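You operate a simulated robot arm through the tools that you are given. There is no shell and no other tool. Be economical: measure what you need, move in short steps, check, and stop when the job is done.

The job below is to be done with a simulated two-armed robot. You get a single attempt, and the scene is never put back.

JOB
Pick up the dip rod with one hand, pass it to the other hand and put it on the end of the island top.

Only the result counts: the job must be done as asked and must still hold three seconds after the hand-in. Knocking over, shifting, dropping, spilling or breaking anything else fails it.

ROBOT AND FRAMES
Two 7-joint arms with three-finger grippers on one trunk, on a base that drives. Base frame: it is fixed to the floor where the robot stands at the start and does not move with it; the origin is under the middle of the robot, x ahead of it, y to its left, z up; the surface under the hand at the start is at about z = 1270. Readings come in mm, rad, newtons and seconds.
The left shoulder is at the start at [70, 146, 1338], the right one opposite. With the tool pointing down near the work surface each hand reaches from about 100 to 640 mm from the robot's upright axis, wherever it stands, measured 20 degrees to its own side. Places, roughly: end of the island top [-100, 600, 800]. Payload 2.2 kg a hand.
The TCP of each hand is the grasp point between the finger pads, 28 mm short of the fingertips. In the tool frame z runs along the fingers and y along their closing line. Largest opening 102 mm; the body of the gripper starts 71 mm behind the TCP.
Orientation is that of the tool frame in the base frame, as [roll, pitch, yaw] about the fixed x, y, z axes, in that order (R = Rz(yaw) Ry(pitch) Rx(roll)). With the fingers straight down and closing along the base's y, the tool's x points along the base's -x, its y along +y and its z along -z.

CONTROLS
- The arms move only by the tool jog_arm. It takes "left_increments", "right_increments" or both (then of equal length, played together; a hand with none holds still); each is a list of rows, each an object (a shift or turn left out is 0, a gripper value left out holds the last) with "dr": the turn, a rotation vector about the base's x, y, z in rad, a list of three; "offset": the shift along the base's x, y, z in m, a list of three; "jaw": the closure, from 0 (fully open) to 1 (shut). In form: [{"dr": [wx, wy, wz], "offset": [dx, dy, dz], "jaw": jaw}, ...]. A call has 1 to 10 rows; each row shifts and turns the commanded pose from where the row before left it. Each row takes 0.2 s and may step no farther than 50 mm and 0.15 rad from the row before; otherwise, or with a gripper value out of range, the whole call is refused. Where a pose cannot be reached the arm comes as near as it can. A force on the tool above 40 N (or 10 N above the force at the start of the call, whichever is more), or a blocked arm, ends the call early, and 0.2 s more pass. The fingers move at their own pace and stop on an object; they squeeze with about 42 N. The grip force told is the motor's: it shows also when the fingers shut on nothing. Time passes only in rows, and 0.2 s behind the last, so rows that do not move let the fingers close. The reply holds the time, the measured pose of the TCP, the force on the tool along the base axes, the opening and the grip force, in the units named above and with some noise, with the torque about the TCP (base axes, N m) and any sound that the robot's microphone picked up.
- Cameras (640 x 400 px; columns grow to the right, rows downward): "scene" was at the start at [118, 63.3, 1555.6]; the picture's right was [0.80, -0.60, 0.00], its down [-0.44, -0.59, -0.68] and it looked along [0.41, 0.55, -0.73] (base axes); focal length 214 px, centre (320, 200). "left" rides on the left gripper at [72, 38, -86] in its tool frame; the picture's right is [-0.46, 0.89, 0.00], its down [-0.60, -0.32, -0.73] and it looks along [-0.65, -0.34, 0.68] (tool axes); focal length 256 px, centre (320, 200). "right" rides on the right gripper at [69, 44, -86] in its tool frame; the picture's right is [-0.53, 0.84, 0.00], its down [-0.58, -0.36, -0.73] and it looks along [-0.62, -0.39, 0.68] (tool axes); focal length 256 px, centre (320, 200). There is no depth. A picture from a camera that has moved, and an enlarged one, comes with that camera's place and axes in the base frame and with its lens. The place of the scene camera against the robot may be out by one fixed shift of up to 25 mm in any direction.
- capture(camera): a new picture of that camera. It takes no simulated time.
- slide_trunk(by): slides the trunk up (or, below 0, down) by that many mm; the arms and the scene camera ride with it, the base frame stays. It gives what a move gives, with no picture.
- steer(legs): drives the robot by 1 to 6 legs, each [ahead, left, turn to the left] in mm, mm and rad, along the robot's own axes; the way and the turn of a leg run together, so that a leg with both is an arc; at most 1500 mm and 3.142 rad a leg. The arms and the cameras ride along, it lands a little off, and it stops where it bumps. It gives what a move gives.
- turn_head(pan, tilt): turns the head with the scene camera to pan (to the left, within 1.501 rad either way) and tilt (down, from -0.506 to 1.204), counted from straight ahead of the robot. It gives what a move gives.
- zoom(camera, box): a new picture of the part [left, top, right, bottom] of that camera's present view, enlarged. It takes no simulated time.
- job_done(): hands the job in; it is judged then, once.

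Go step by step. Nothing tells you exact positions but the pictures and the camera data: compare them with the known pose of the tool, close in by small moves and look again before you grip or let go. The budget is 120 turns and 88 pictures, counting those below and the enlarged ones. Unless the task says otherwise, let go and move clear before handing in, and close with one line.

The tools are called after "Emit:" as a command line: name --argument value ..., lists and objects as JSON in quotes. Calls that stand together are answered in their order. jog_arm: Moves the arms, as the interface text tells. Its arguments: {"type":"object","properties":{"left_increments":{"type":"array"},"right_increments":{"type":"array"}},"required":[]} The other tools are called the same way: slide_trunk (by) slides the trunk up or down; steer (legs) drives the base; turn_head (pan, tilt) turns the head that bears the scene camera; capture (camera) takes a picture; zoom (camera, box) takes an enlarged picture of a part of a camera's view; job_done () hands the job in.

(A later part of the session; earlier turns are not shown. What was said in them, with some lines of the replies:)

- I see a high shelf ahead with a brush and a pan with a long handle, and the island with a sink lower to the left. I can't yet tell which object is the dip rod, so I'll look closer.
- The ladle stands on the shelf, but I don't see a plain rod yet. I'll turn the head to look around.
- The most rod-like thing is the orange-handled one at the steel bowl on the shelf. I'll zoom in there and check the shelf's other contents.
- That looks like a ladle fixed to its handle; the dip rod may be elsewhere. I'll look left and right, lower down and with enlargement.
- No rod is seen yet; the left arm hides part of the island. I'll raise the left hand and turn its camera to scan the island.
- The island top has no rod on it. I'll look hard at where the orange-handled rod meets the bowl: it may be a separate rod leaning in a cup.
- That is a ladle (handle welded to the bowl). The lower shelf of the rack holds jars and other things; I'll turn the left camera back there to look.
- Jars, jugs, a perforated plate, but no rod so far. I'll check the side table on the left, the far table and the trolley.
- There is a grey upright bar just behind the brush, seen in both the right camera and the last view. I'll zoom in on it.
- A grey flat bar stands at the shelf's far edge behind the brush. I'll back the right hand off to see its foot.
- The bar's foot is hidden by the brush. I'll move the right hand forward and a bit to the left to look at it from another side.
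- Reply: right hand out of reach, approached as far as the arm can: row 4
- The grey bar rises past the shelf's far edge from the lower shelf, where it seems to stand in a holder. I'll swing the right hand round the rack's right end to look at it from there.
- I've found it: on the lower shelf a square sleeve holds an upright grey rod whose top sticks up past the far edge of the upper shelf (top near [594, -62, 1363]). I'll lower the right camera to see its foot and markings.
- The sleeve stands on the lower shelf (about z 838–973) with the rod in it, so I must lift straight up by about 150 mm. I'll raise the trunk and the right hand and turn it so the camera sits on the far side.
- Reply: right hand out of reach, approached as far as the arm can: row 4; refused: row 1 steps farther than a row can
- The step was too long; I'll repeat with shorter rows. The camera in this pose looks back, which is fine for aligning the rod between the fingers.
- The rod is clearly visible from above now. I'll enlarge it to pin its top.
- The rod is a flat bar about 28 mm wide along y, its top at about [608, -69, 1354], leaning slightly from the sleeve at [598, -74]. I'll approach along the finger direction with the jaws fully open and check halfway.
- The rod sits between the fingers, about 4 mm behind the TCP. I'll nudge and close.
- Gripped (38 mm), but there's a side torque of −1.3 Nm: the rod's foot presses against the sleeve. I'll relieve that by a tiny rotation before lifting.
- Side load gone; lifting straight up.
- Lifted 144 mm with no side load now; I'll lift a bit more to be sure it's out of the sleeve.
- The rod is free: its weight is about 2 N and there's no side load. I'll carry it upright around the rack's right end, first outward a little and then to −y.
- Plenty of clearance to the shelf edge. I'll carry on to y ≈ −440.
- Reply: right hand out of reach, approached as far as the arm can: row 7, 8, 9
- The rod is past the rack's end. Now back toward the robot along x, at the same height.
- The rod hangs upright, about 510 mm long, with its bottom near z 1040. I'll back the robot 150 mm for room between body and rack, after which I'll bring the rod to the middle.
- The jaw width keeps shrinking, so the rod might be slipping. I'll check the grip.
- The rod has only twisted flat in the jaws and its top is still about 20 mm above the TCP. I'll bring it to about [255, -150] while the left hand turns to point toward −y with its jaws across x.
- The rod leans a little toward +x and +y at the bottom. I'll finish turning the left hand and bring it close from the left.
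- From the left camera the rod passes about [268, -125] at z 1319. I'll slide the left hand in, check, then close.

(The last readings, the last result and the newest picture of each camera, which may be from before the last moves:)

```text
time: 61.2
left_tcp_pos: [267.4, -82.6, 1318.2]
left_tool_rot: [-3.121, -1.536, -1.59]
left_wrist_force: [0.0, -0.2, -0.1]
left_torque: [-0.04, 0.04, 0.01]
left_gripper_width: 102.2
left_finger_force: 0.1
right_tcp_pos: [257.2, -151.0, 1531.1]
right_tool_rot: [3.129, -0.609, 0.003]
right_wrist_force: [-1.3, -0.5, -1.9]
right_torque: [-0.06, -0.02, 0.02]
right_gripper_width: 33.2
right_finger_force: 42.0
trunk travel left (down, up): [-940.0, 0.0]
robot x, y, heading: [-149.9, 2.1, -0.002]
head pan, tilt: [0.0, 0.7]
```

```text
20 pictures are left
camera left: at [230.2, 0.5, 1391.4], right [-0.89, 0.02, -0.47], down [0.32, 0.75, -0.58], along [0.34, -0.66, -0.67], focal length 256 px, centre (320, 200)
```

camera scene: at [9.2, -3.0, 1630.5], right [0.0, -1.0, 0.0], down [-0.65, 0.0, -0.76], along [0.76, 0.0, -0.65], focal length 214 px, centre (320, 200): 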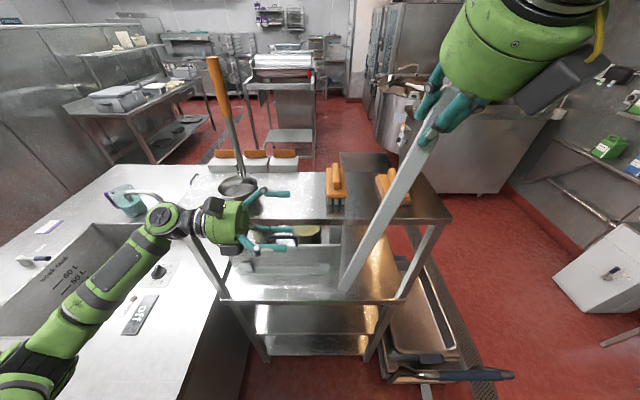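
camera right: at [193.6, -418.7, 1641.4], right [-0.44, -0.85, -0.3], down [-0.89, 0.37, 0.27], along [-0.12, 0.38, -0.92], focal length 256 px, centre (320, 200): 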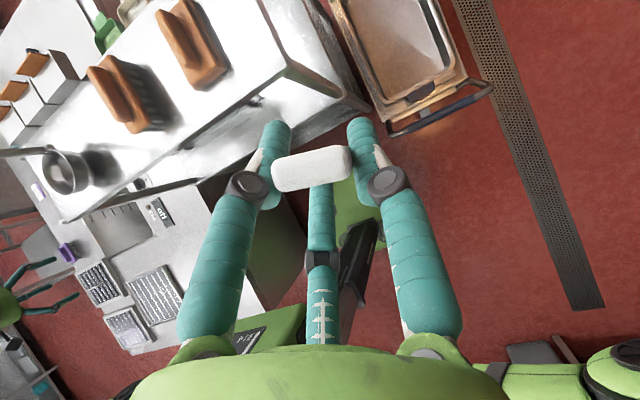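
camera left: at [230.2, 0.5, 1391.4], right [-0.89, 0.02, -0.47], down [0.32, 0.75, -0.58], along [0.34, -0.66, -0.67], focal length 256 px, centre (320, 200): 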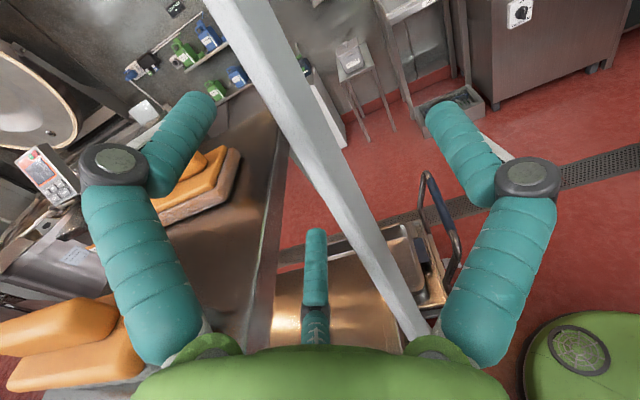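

Emit:
jog_arm --left_increments '[{"offset": [0.005, -0.022, 0]}, {"offset": [0, -0.022, 0]}]'

Emit:
capture --camera "left"

```text
time: 61.9
left_tcp_pos: [271.3, -129.2, 1318.1]
left_tool_rot: [-3.137, -1.535, -1.576]
left_wrist_force: [0.3, -0.8, 0.5]
left_torque: [0.0, -0.02, -0.03]
left_gripper_width: 101.7
left_finger_force: 0.0
right_tcp_pos: [257.2, -151.8, 1530.5]
right_tool_rot: [3.131, -0.607, 0.0]
right_wrist_force: [-0.3, -0.4, -1.8]
right_torque: [-0.05, 0.05, 0.0]
right_gripper_width: 32.7
right_finger_force: 41.7
trunk travel left (down, up): [-940.0, 0.0]
robot x, y, heading: [-148.0, 2.3, -0.003]
head pan, tilt: [0.0, 0.7]
```

```text
19 pictures are left
camera left: at [235.2, -45.4, 1391.3], right [-0.89, 0.02, -0.46], down [0.32, 0.75, -0.58], along [0.34, -0.66, -0.67], focal length 256 px, centre (320, 200)
```

left: 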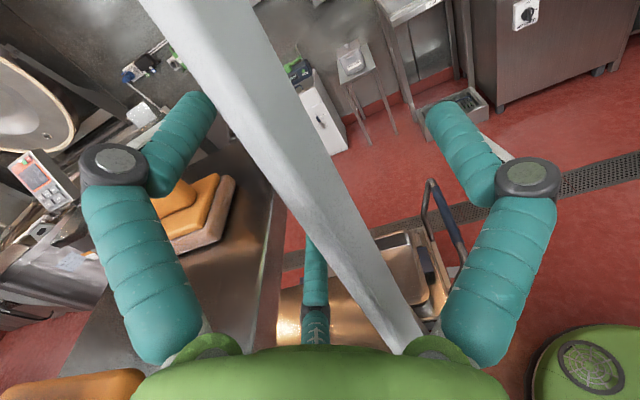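

The rod is between the left fingers. Closing the left hand.

Emit:
jog_arm --left_increments '[{"jaw": 0.4}, {"jaw": 0.6}, {"jaw": 0.75}, {"jaw": 1}, {}, {}, {}]'

Emit:
capture --camera "left"

```text
time: 63.5
left_tcp_pos: [270.8, -125.2, 1319.1]
left_tool_rot: [3.137, -1.54, -1.565]
left_wrist_force: [3.3, -1.4, 3.4]
left_torque: [0.15, 0.98, -0.82]
left_gripper_width: 23.7
left_finger_force: 41.7
right_tcp_pos: [256.3, -148.0, 1530.5]
right_tool_rot: [3.128, -0.606, 0.005]
right_wrist_force: [-2.4, 0.9, -5.3]
right_torque: [-0.1, -0.38, 0.91]
right_gripper_width: 32.7
right_finger_force: 42.2
trunk travel left (down, up): [-940.0, 0.0]
robot x, y, heading: [-150.0, -2.1, -0.0]
head pan, tilt: [0.0, 0.7]
```

```text
18 pictures are left
camera left: at [234.6, -42.5, 1392.0], right [-0.89, 0.01, -0.46], down [0.32, 0.75, -0.58], along [0.34, -0.66, -0.67], focal length 256 px, centre (320, 200)
```

left: 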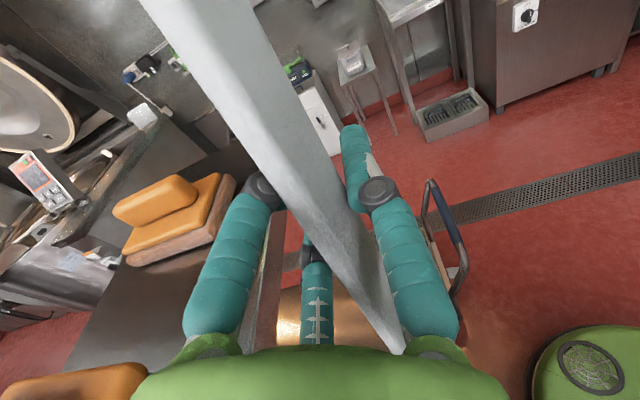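

Both hands hold it. Now the right hand opens and withdraws upward and back.

Emit:
jog_arm --right_increments '[{"jaw": 0.5}, {"jaw": 0}, {}, {}]'

Emit:
jog_arm --right_increments '[{"offset": [-0.008, 0, 0.02]}, {"offset": [-0.008, 0, 0.02]}, {"offset": [-0.008, 0, 0.02]}, {"offset": [-0.008, 0, 0.02]}]'

Emit:
capture --camera "scene"

```text
time: 64.5
left_tcp_pos: [271.0, -126.1, 1317.3]
left_tool_rot: [-3.124, -1.538, -1.59]
left_wrist_force: [-0.2, 0.5, 0.4]
left_torque: [-0.05, 0.04, 0.02]
left_gripper_width: 18.5
left_finger_force: 41.6
right_tcp_pos: [255.2, -148.9, 1531.8]
right_tool_rot: [3.128, -0.609, 0.005]
right_wrist_force: [0.4, 0.0, -0.3]
right_torque: [0.02, -0.03, 0.02]
right_gripper_width: 102.1
right_finger_force: 0.1
trunk travel left (down, up): [-940.0, 0.0]
robot x, y, heading: [-146.8, 2.5, -0.003]
head pan, tilt: [0.0, 0.7]
```

```text
time: 65.5
left_tcp_pos: [271.1, -127.0, 1318.0]
left_tool_rot: [-3.1, -1.538, -1.614]
left_wrist_force: [0.0, -0.6, 0.1]
left_torque: [-0.05, 0.03, 0.01]
left_gripper_width: 18.6
left_finger_force: 41.7
right_tcp_pos: [222.6, -148.1, 1611.0]
right_tool_rot: [3.127, -0.609, 0.004]
right_wrist_force: [0.5, 1.1, -0.1]
right_torque: [0.02, -0.01, -0.02]
right_gripper_width: 102.0
right_finger_force: 0.0
trunk travel left (down, up): [-940.0, 0.0]
robot x, y, heading: [-147.2, -0.0, -0.006]
head pan, tilt: [0.0, 0.7]
```

```text
17 pictures are left
camera scene: at [6.4, -0.2, 1630.7], right [0.0, -1.0, 0.0], down [-0.64, 0.0, -0.77], along [0.77, 0.0, -0.64], focal length 214 px, centre (320, 200)
```

scene: 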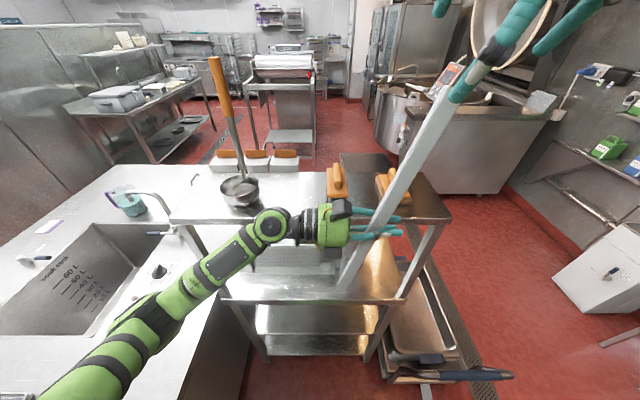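

Emit:
jog_arm --right_increments '[{"offset": [0, -0.02, 0.01]}, {"offset": [0, -0.04, 0]}, {"offset": [0, -0.04, 0]}, {"offset": [0, -0.04, 0]}, {"offset": [0, -0.04, 0]}, {"offset": [0, -0.04, 0]}]'

Emit:
capture --camera "scene"

```text
time: 66.8
left_tcp_pos: [270.8, -129.3, 1318.0]
left_tool_rot: [-3.107, -1.536, -1.605]
left_wrist_force: [0.7, -0.3, -0.6]
left_torque: [0.0, -0.01, 0.03]
left_gripper_width: 18.2
left_finger_force: 41.8
right_tcp_pos: [222.6, -375.1, 1618.5]
right_tool_rot: [3.129, -0.61, 0.005]
right_wrist_force: [-0.6, 0.5, -0.1]
right_torque: [0.05, -0.02, 0.03]
right_gripper_width: 102.1
right_finger_force: 0.0
trunk travel left (down, up): [-940.0, 0.0]
robot x, y, heading: [-146.2, 0.6, -0.0]
head pan, tilt: [0.0, 0.7]
```

```text
16 pictures are left
camera scene: at [6.7, -3.5, 1630.7], right [0.0, -1.0, 0.0], down [-0.64, 0.0, -0.77], along [0.77, 0.0, -0.64], focal length 214 px, centre (320, 200)
```

scene: 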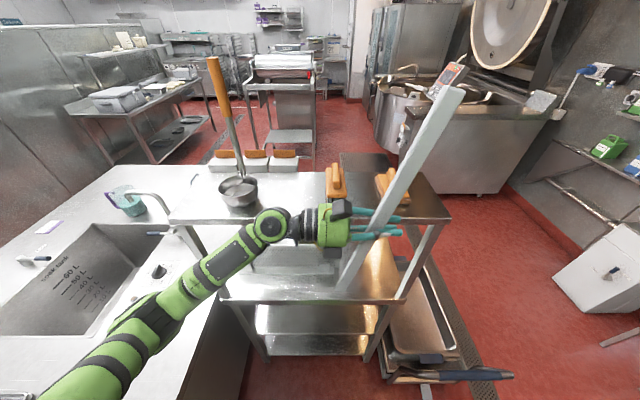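

The left hand alone holds the rod now. I'll carry it left over the island, upright, then swing it to horizontal.

Emit:
jog_arm --left_increments '[{"offset": [-0.01, 0.03, 0.01]}, {"offset": [-0.01, 0.04, 0.01]}, {"offset": [-0.01, 0.045, 0]}, {"offset": [-0.01, 0.045, 0]}, {"offset": [-0.01, 0.045, 0]}, {"offset": [-0.01, 0.045, 0]}, {"offset": [-0.01, 0.045, 0]}, {"offset": [-0.01, 0.045, 0]}, {"offset": [-0.01, 0.045, 0]}, {"offset": [-0.01, 0.045, 0]}]'

Emit:
jog_arm --left_increments '[{"dr": [0.12, 0, 0]}, {"dr": [0.12, 0, 0]}, {"dr": [0.12, 0, 0]}, {"dr": [0.12, 0, 0]}, {"dr": [0.12, 0, 0]}, {"dr": [0.12, 0, 0]}]'

Emit:
turn_head --pan 1.4 --tilt 0.7

Emit:
capture --camera "scene"

```text
time: 69.0
left_tcp_pos: [168.9, 304.4, 1335.7]
left_tool_rot: [-3.112, -1.54, -1.601]
left_wrist_force: [-0.5, 0.3, -3.4]
left_torque: [-0.06, 0.04, -0.01]
left_gripper_width: 18.5
left_finger_force: 42.1
right_tcp_pos: [221.9, -367.9, 1620.0]
right_tool_rot: [3.124, -0.609, 0.005]
right_wrist_force: [0.3, 0.1, -0.1]
right_torque: [0.02, 0.0, -0.03]
right_gripper_width: 102.0
right_finger_force: 0.0
trunk travel left (down, up): [-940.0, 0.0]
robot x, y, heading: [-146.1, 0.8, 0.001]
head pan, tilt: [0.0, 0.7]
```

```text
time: 70.5
left_tcp_pos: [169.3, 304.9, 1338.1]
left_tool_rot: [-3.141, -0.814, -1.571]
left_wrist_force: [0.2, 0.4, -2.2]
left_torque: [-0.01, -0.04, 0.02]
left_gripper_width: 18.1
left_finger_force: 42.2
right_tcp_pos: [222.1, -370.4, 1622.1]
right_tool_rot: [3.127, -0.609, 0.003]
right_wrist_force: [-0.1, 0.6, -0.4]
right_torque: [-0.02, 0.01, -0.02]
right_gripper_width: 102.0
right_finger_force: 0.0
trunk travel left (down, up): [-940.0, 0.0]
robot x, y, heading: [-147.8, -1.1, 0.002]
head pan, tilt: [0.0, 0.7]
```

```text
time: 72.0
left_tcp_pos: [171.3, 304.5, 1338.2]
left_tool_rot: [3.142, -0.819, -1.573]
left_wrist_force: [-0.1, 0.0, -2.2]
left_torque: [-0.01, 0.0, 0.02]
left_gripper_width: 18.1
left_finger_force: 41.9
right_tcp_pos: [221.8, -371.1, 1619.2]
right_tool_rot: [3.129, -0.61, 0.003]
right_wrist_force: [-0.3, -0.8, -0.5]
right_torque: [-0.02, 0.01, -0.03]
right_gripper_width: 102.1
right_finger_force: 0.0
trunk travel left (down, up): [-940.0, 0.0]
robot x, y, heading: [-148.9, -0.7, -0.001]
head pan, tilt: [1.4, 0.7]
```

```text
15 pictures are left
camera scene: at [-62.7, 83.5, 1630.6], right [0.99, -0.17, 0.0], down [-0.11, -0.63, -0.76], along [0.13, 0.75, -0.64], focal length 214 px, centre (320, 200)
```

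scene: 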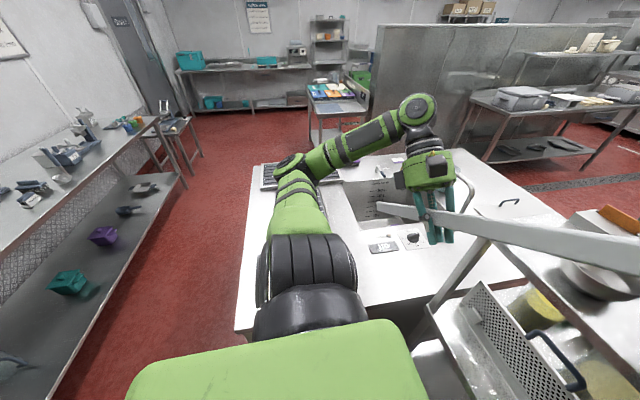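

The rod is at about 45° and secure. I'll pull the right hand back, then turn the robot 0.5 rad left so the island end lies comfortably in front of the left arm.

Emit:
jog_arm --right_increments '[{"offset": [-0.04, -0.01, 0]}, {"offset": [-0.04, -0.01, 0]}, {"offset": [-0.04, 0, 0]}, {"offset": [-0.03, 0, 0]}]'

Emit:
steer --legs '[[0, 0, 0.5]]'

Emit:
jog_arm --left_increments '[{"dr": [0.11, 0.06, 0]}, {"dr": [0.11, 0.06, 0]}, {"dr": [0.11, 0.06, 0]}]'

Emit:
capture --camera "scene"

```text
time: 73.0
left_tcp_pos: [168.7, 305.7, 1337.8]
left_tool_rot: [-3.14, -0.818, -1.572]
left_wrist_force: [-0.2, 1.0, -1.6]
left_torque: [-0.02, -0.04, 0.01]
left_gripper_width: 18.2
left_finger_force: 41.5
right_tcp_pos: [169.5, -344.2, 1583.9]
right_tool_rot: [3.13, -0.609, 0.004]
right_wrist_force: [-0.3, 0.0, 0.4]
right_torque: [0.02, -0.01, 0.0]
right_gripper_width: 102.1
right_finger_force: 0.2
right hand out of reach, approached as far as the arm can: row 1, 2, 3, 4
trunk travel left (down, up): [-940.0, 0.0]
robot x, y, heading: [-143.4, -2.4, -0.005]
head pan, tilt: [1.4, 0.7]
```

```text
time: 74.8
left_tcp_pos: [-13.7, 418.5, 1337.8]
left_tool_rot: [3.14, -0.819, -1.072]
left_wrist_force: [0.0, 0.2, -1.8]
left_torque: [-0.01, -0.03, 0.01]
left_gripper_width: 18.1
left_finger_force: 41.8
right_tcp_pos: [298.2, -151.0, 1583.2]
right_tool_rot: [3.129, -0.608, 0.502]
right_wrist_force: [0.8, 0.4, -0.3]
right_torque: [0.02, -0.05, 0.02]
right_gripper_width: 102.1
right_finger_force: 0.0
trunk travel left (down, up): [-940.0, 0.0]
robot x, y, heading: [-148.6, -1.9, 0.5]
head pan, tilt: [1.4, 0.7]
```

```text
time: 75.6
left_tcp_pos: [-15.1, 419.5, 1337.0]
left_tool_rot: [3.14, -0.44, -1.072]
left_wrist_force: [0.1, 0.1, -1.5]
left_torque: [0.01, -0.01, 0.01]
left_gripper_width: 17.8
left_finger_force: 42.2
right_tcp_pos: [298.9, -151.1, 1583.0]
right_tool_rot: [3.128, -0.611, 0.502]
right_wrist_force: [-0.2, 0.0, 0.3]
right_torque: [-0.02, 0.0, -0.02]
right_gripper_width: 102.1
right_finger_force: 0.0
trunk travel left (down, up): [-940.0, 0.0]
robot x, y, heading: [-151.4, 1.2, 0.5]
head pan, tilt: [1.4, 0.7]
```

```text
14 pictures are left
camera scene: at [-110.5, 103.4, 1630.6], right [0.95, 0.32, 0.0], down [0.21, -0.61, -0.77], along [-0.25, 0.72, -0.64], focal length 214 px, centre (320, 200)
```

scene: 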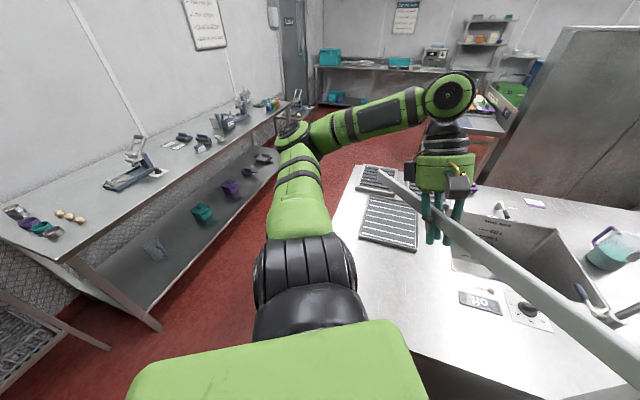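

The island end below is clear, with the tray beyond y ≈ 790. I'll level the rod, yaw it about 0.46 rad and move over [-40, 585].

Emit:
jog_arm --left_increments '[{"dr": [0.129, 0.07, 0], "offset": [0, 0.03, 0]}, {"dr": [0.129, 0.07, 0], "offset": [0, 0.03, 0]}, {"dr": [0.129, 0.07, 0], "offset": [-0.005, 0.03, 0]}, {"dr": [0, 0, 0.12], "offset": [-0.01, 0.03, 0]}, {"dr": [0, 0, 0.12], "offset": [-0.01, 0.03, 0]}, {"dr": [0, 0, 0.12], "offset": [0, 0.015, 0]}, {"dr": [0, 0, 0.1]}]'

Emit:
slide_trunk --by -350

Emit:
capture --camera "left"

Emit:
capture --camera "scene"

```text
time: 77.2
left_tcp_pos: [-38.9, 584.9, 1337.4]
left_tool_rot: [3.141, -0.002, -0.609]
left_wrist_force: [0.3, 0.0, -2.1]
left_torque: [0.02, 0.0, -0.02]
left_gripper_width: 18.0
left_finger_force: 41.5
right_tcp_pos: [297.2, -150.6, 1584.5]
right_tool_rot: [3.129, -0.608, 0.504]
right_wrist_force: [0.8, -0.5, -0.4]
right_torque: [0.02, 0.01, 0.01]
right_gripper_width: 101.8
right_finger_force: 0.0
trunk travel left (down, up): [-940.0, 0.0]
robot x, y, heading: [-146.6, -1.2, 0.497]
head pan, tilt: [1.4, 0.7]
```

```text
time: 80.6
left_tcp_pos: [-39.7, 586.0, 987.6]
left_tool_rot: [-3.141, -0.002, -0.612]
left_wrist_force: [-0.1, -0.3, -1.7]
left_torque: [-0.02, 0.03, -0.03]
left_gripper_width: 17.8
left_finger_force: 42.4
right_tcp_pos: [297.3, -149.8, 1233.2]
right_tool_rot: [3.128, -0.608, 0.505]
right_wrist_force: [0.2, 0.5, -1.1]
right_torque: [0.02, -0.01, 0.02]
right_gripper_width: 101.9
right_finger_force: 0.1
trunk travel left (down, up): [-590.0, 350.0]
robot x, y, heading: [-151.2, -4.2, 0.501]
head pan, tilt: [1.4, 0.7]
```

```text
13 pictures are left
camera left: at [-1.5, 513.0, 1072.3], right [-0.89, -0.46, 0.0], down [-0.31, 0.61, 0.73], along [-0.33, 0.65, -0.68], focal length 256 px, centre (320, 200)
```

left: 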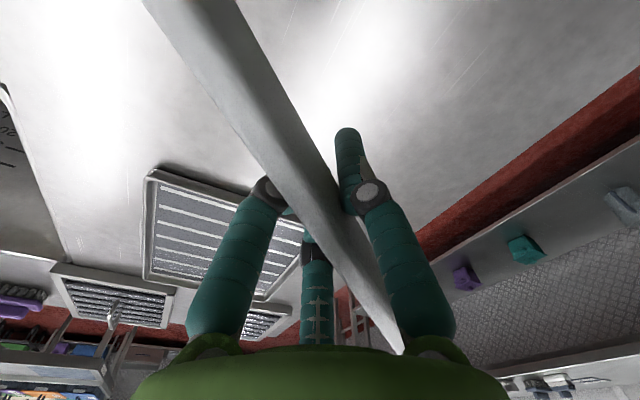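

```text
12 pictures are left
camera scene: at [-111.0, 104.3, 1280.7], right [0.95, 0.32, 0.0], down [0.21, -0.61, -0.76], along [-0.25, 0.72, -0.64], focal length 214 px, centre (320, 200)
```

scene: 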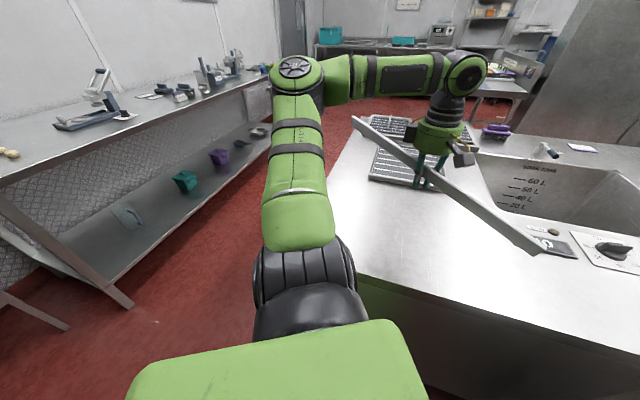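

The rod is tilted about 0.14 rad (the −x end is higher). I'll level it and lower toward the island top.

Emit:
jog_arm --left_increments '[{"dr": [-0.04, -0.057, 0]}, {"dr": [-0.04, -0.057, 0]}, {"offset": [0, 0, -0.03]}, {"offset": [0, 0, -0.03]}, {"offset": [0, 0, -0.03]}, {"offset": [0, 0, -0.02]}]'

Emit:
zoom --camera "scene" --box '[330, 90, 570, 290]'

Emit:
capture --camera "left"

```text
time: 82.0
left_tcp_pos: [-40.3, 585.6, 876.5]
left_tool_rot: [-3.14, -0.142, -0.612]
left_wrist_force: [-0.4, 0.1, -2.0]
left_torque: [0.01, -0.01, 0.02]
left_gripper_width: 18.1
left_finger_force: 41.8
right_tcp_pos: [297.3, -151.1, 1233.9]
right_tool_rot: [3.13, -0.609, 0.504]
right_wrist_force: [0.2, 0.5, -0.3]
right_torque: [-0.05, -0.01, 0.0]
right_gripper_width: 102.1
right_finger_force: 0.1
trunk travel left (down, up): [-590.0, 350.0]
robot x, y, heading: [-148.5, 0.7, 0.5]
head pan, tilt: [1.4, 0.7]
```

```text
2.00 times, centred on (450, 190) of scene
camera zoom: at [-110.9, 104.6, 1280.6], right [0.95, 0.32, 0.0], down [0.21, -0.61, -0.76], along [-0.25, 0.72, -0.64], focal length 429 px, centre (60, 220)
```

zoom: 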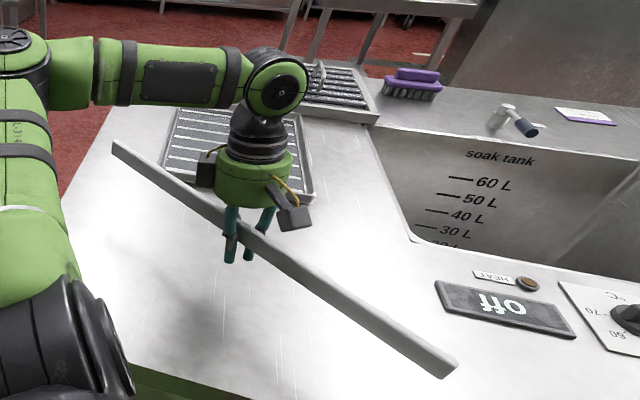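

```text
10 pictures are left
camera left: at [-11.8, 521.0, 971.4], right [-0.89, -0.46, -0.07], down [-0.39, 0.66, 0.64], along [-0.25, 0.59, -0.77], focal length 256 px, centre (320, 200)
```

left: 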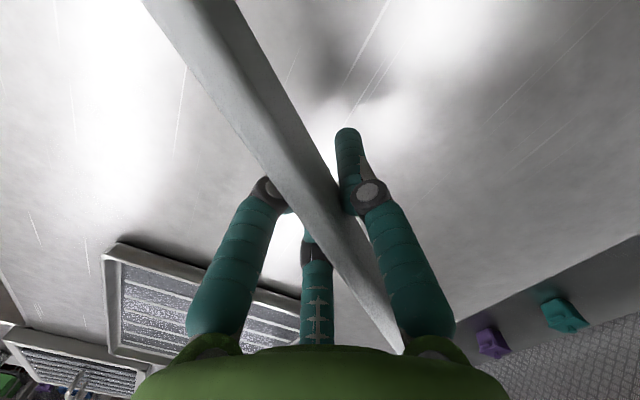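

Level and within the island. Lowering in small steps until touch.

Emit:
jog_arm --left_increments '[{"offset": [0, 0, -0.015]}, {"offset": [0, 0, -0.01]}, {"offset": [0, 0, -0.005]}, {"offset": [0, 0, -0.003]}]'

Emit:
jog_arm --left_increments '[{"offset": [0, 0, -0.003]}, {"offset": [0, 0, -0.003]}]'

Emit:
zoom --camera "scene" --box '[330, 90, 570, 290]'

```text
time: 83.0
left_tcp_pos: [-41.7, 586.1, 843.0]
left_tool_rot: [-3.142, -0.141, -0.61]
left_wrist_force: [0.2, -0.5, -1.5]
left_torque: [0.03, 0.01, 0.03]
left_gripper_width: 18.0
left_finger_force: 42.3
right_tcp_pos: [296.5, -150.7, 1233.3]
right_tool_rot: [3.128, -0.609, 0.502]
right_wrist_force: [-0.2, -0.7, 0.1]
right_torque: [0.01, -0.02, 0.02]
right_gripper_width: 102.1
right_finger_force: 0.0
trunk travel left (down, up): [-590.0, 350.0]
robot x, y, heading: [-146.2, -0.6, 0.503]
head pan, tilt: [1.4, 0.7]
```

```text
time: 83.6
left_tcp_pos: [-38.7, 586.1, 838.8]
left_tool_rot: [-3.141, -0.142, -0.611]
left_wrist_force: [-0.1, -0.2, -1.2]
left_torque: [-0.05, 0.0, 0.02]
left_gripper_width: 17.8
left_finger_force: 42.3
right_tcp_pos: [297.1, -150.4, 1233.8]
right_tool_rot: [3.129, -0.608, 0.505]
right_wrist_force: [-0.4, 0.0, 0.0]
right_torque: [0.0, 0.01, 0.01]
right_gripper_width: 102.1
right_finger_force: 0.1
trunk travel left (down, up): [-590.0, 350.0]
robot x, y, heading: [-148.5, -1.3, 0.499]
head pan, tilt: [1.4, 0.7]
```

```text
2.00 times, centred on (450, 190) of scene
camera zoom: at [-111.0, 104.4, 1280.6], right [0.95, 0.32, 0.0], down [0.21, -0.61, -0.76], along [-0.25, 0.72, -0.64], focal length 429 px, centre (60, 220)
```

zoom: 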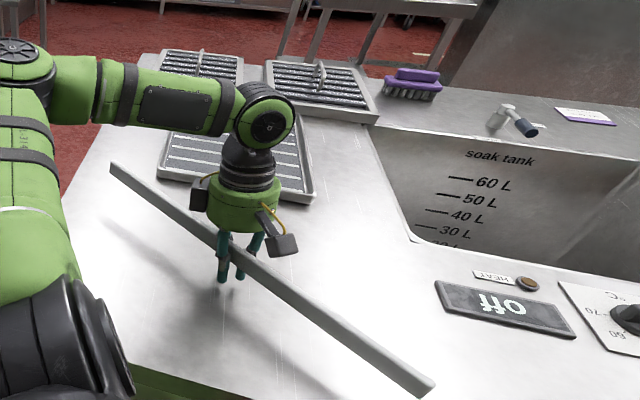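

Emit:
jog_arm --left_increments '[{"offset": [0, 0, -0.003]}, {"offset": [0, 0, -0.003]}, {"offset": [0, 0, -0.002]}]'

Emit:
jog_arm --left_increments '[{"offset": [0, 0, -0.002]}, {"offset": [0, 0, -0.002]}]'

Emit:
jog_arm --left_increments '[{"offset": [0, 0, -0.002]}, {"offset": [0, 0, -0.002]}]'

```text
time: 84.4
left_tcp_pos: [-39.9, 584.7, 829.4]
left_tool_rot: [-3.141, -0.141, -0.611]
left_wrist_force: [0.6, 0.3, -1.8]
left_torque: [0.0, -0.01, 0.01]
left_gripper_width: 18.0
left_finger_force: 41.8
right_tcp_pos: [297.4, -151.3, 1234.9]
right_tool_rot: [3.13, -0.608, 0.504]
right_wrist_force: [-0.5, 0.5, -0.2]
right_torque: [0.01, 0.0, 0.03]
right_gripper_width: 102.2
right_finger_force: 0.1
trunk travel left (down, up): [-590.0, 350.0]
robot x, y, heading: [-146.0, 0.5, 0.504]
head pan, tilt: [1.4, 0.7]
```

```text
time: 85.0
left_tcp_pos: [-40.2, 585.8, 829.6]
left_tool_rot: [-3.132, -0.14, -0.612]
left_wrist_force: [-2.4, 0.6, 11.9]
left_torque: [0.27, 0.15, -0.09]
left_gripper_width: 17.7
left_finger_force: 42.3
right_tcp_pos: [296.6, -152.1, 1234.1]
right_tool_rot: [3.132, -0.61, 0.503]
right_wrist_force: [0.3, -0.3, 0.3]
right_torque: [-0.01, 0.0, -0.03]
right_gripper_width: 102.2
right_finger_force: 0.0
trunk travel left (down, up): [-590.0, 350.0]
robot x, y, heading: [-149.6, -1.2, 0.497]
head pan, tilt: [1.4, 0.7]
```

```text
time: 85.6
left_tcp_pos: [-40.5, 584.8, 828.4]
left_tool_rot: [-3.126, -0.138, -0.614]
left_wrist_force: [-5.0, 3.4, 37.1]
left_torque: [0.74, 0.42, -0.08]
left_gripper_width: 17.9
left_finger_force: 41.6
right_tcp_pos: [295.6, -155.3, 1233.6]
right_tool_rot: [3.132, -0.615, 0.502]
right_wrist_force: [-0.6, 0.2, 0.1]
right_torque: [-0.02, -0.02, -0.03]
right_gripper_width: 101.8
right_finger_force: 0.2
trunk travel left (down, up): [-590.0, 350.0]
robot x, y, heading: [-147.6, -0.4, 0.498]
head pan, tilt: [1.4, 0.7]
```

The fingertips touch at TCP z ≈ 829. I'll relieve the pressure and let the rod settle by opening slightly first.

Emit:
jog_arm --left_increments '[{"offset": [0, 0, 0.004]}, {}]'

Emit:
jog_arm --left_increments '[{"jaw": 0.8}, {}, {"jaw": 0.75}, {}, {"jaw": 0.65}, {}]'

Emit:
zoom --camera "scene" --box '[330, 90, 570, 290]'

Emit:
capture --camera "left"

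```text
time: 86.2
left_tcp_pos: [-39.0, 585.0, 829.0]
left_tool_rot: [-3.133, -0.142, -0.611]
left_wrist_force: [-2.3, 6.5, 25.4]
left_torque: [0.64, 0.27, 0.13]
left_gripper_width: 18.0
left_finger_force: 42.1
right_tcp_pos: [295.6, -153.1, 1234.2]
right_tool_rot: [3.13, -0.612, 0.504]
right_wrist_force: [0.6, -0.9, 0.1]
right_torque: [-0.01, 0.01, -0.03]
right_gripper_width: 102.1
right_finger_force: 0.0
trunk travel left (down, up): [-590.0, 350.0]
robot x, y, heading: [-149.1, -3.1, 0.497]
head pan, tilt: [1.4, 0.7]
```

```text
time: 87.6
left_tcp_pos: [-41.4, 587.0, 828.3]
left_tool_rot: [-3.137, -0.139, -0.613]
left_wrist_force: [-1.0, 6.2, 18.9]
left_torque: [0.05, 0.27, -0.37]
left_gripper_width: 37.2
left_finger_force: 0.1
right_tcp_pos: [296.6, -152.1, 1233.4]
right_tool_rot: [3.131, -0.611, 0.503]
right_wrist_force: [0.3, 0.6, 0.3]
right_torque: [0.03, 0.03, 0.0]
right_gripper_width: 102.1
right_finger_force: 0.1
trunk travel left (down, up): [-590.0, 350.0]
robot x, y, heading: [-148.7, -0.4, 0.498]
head pan, tilt: [1.4, 0.7]
```

```text
2.00 times, centred on (450, 190) of scene
camera zoom: at [-111.7, 102.2, 1280.8], right [0.95, 0.32, 0.0], down [0.21, -0.61, -0.77], along [-0.25, 0.73, -0.64], focal length 429 px, centre (60, 220)
```

zoom: 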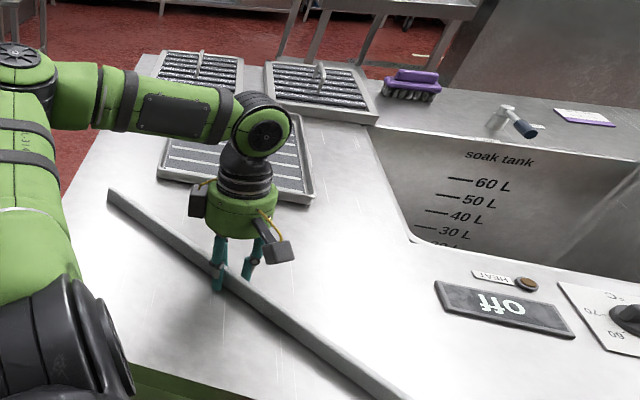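

```text
7 pictures are left
camera left: at [-12.7, 520.2, 921.9], right [-0.89, -0.46, -0.07], down [-0.39, 0.66, 0.64], along [-0.25, 0.59, -0.76], focal length 256 px, centre (320, 200)
```

left: 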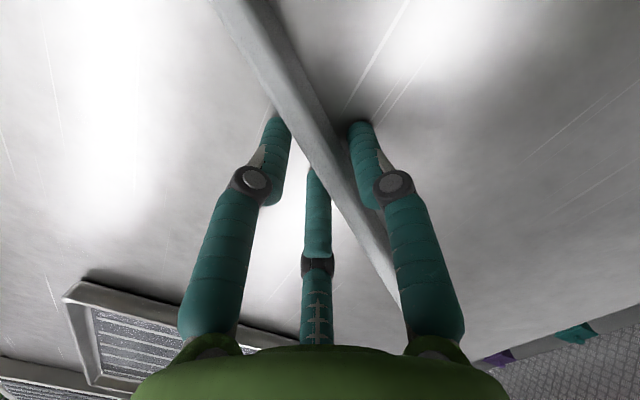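

The rod rests on the island. I'll open fully and lift the left hand clear.

Emit:
jog_arm --left_increments '[{"offset": [0, 0, 0.004]}, {"jaw": 0.3}, {"jaw": 0}, {}, {"offset": [0, 0, 0.015]}, {"offset": [0, 0, 0.02]}, {"offset": [0, 0, 0.03]}, {"offset": [0, 0, 0.04]}, {"offset": [0, 0, 0.04]}]'

Emit:
capture --camera "left"

Emit:
capture --camera "scene"

```text
time: 89.6
left_tcp_pos: [-42.1, 586.0, 977.6]
left_tool_rot: [-3.142, -0.139, -0.61]
left_wrist_force: [1.0, -0.6, 0.4]
left_torque: [0.01, 0.01, 0.01]
left_gripper_width: 102.1
left_finger_force: 0.0
right_tcp_pos: [296.6, -152.6, 1233.4]
right_tool_rot: [3.132, -0.612, 0.502]
right_wrist_force: [-0.5, -0.7, 0.5]
right_torque: [0.04, -0.02, 0.03]
right_gripper_width: 102.1
right_finger_force: 0.0
trunk travel left (down, up): [-590.0, 350.0]
robot x, y, heading: [-147.9, -2.2, 0.497]
head pan, tilt: [1.4, 0.7]
```

```text
6 pictures are left
camera left: at [-14.4, 519.9, 1070.1], right [-0.89, -0.46, -0.06], down [-0.39, 0.66, 0.64], along [-0.25, 0.59, -0.77], focal length 256 px, centre (320, 200)
```

left: 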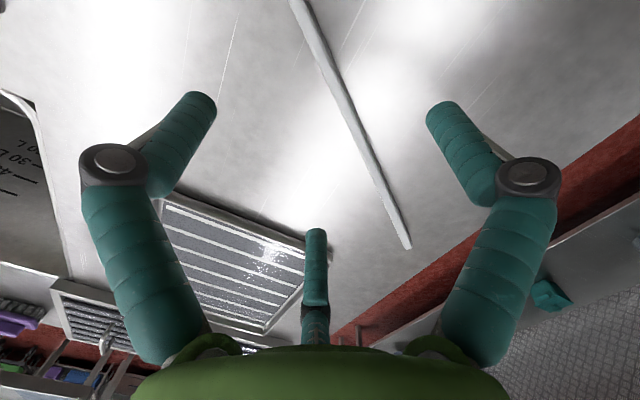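

```text
5 pictures are left
camera scene: at [-111.0, 102.4, 1280.7], right [0.95, 0.32, 0.0], down [0.21, -0.61, -0.77], along [-0.25, 0.72, -0.64], focal length 214 px, centre (320, 200)
```

scene: 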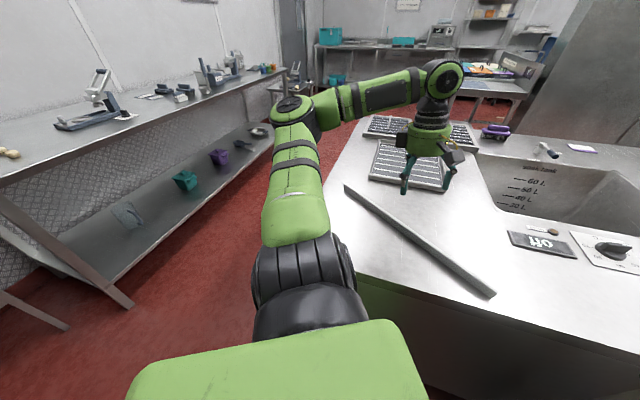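

The rod lies flat and still on the end of the island top, fully on the surface, and both hands are empty and clear. Handing in.

Emit:
job_done

```text
The job is handed in.
```

I picked the dip rod out of its sleeve with the right hand, passed it to the left hand and laid it on the end of the island top. In the last pictures it was lying flat and still, with both hands clear. I saw nothing else knocked over or dropped. The rod pressed lightly against its sleeve as it came out, and I did not re-check the sleeve's position afterwards.
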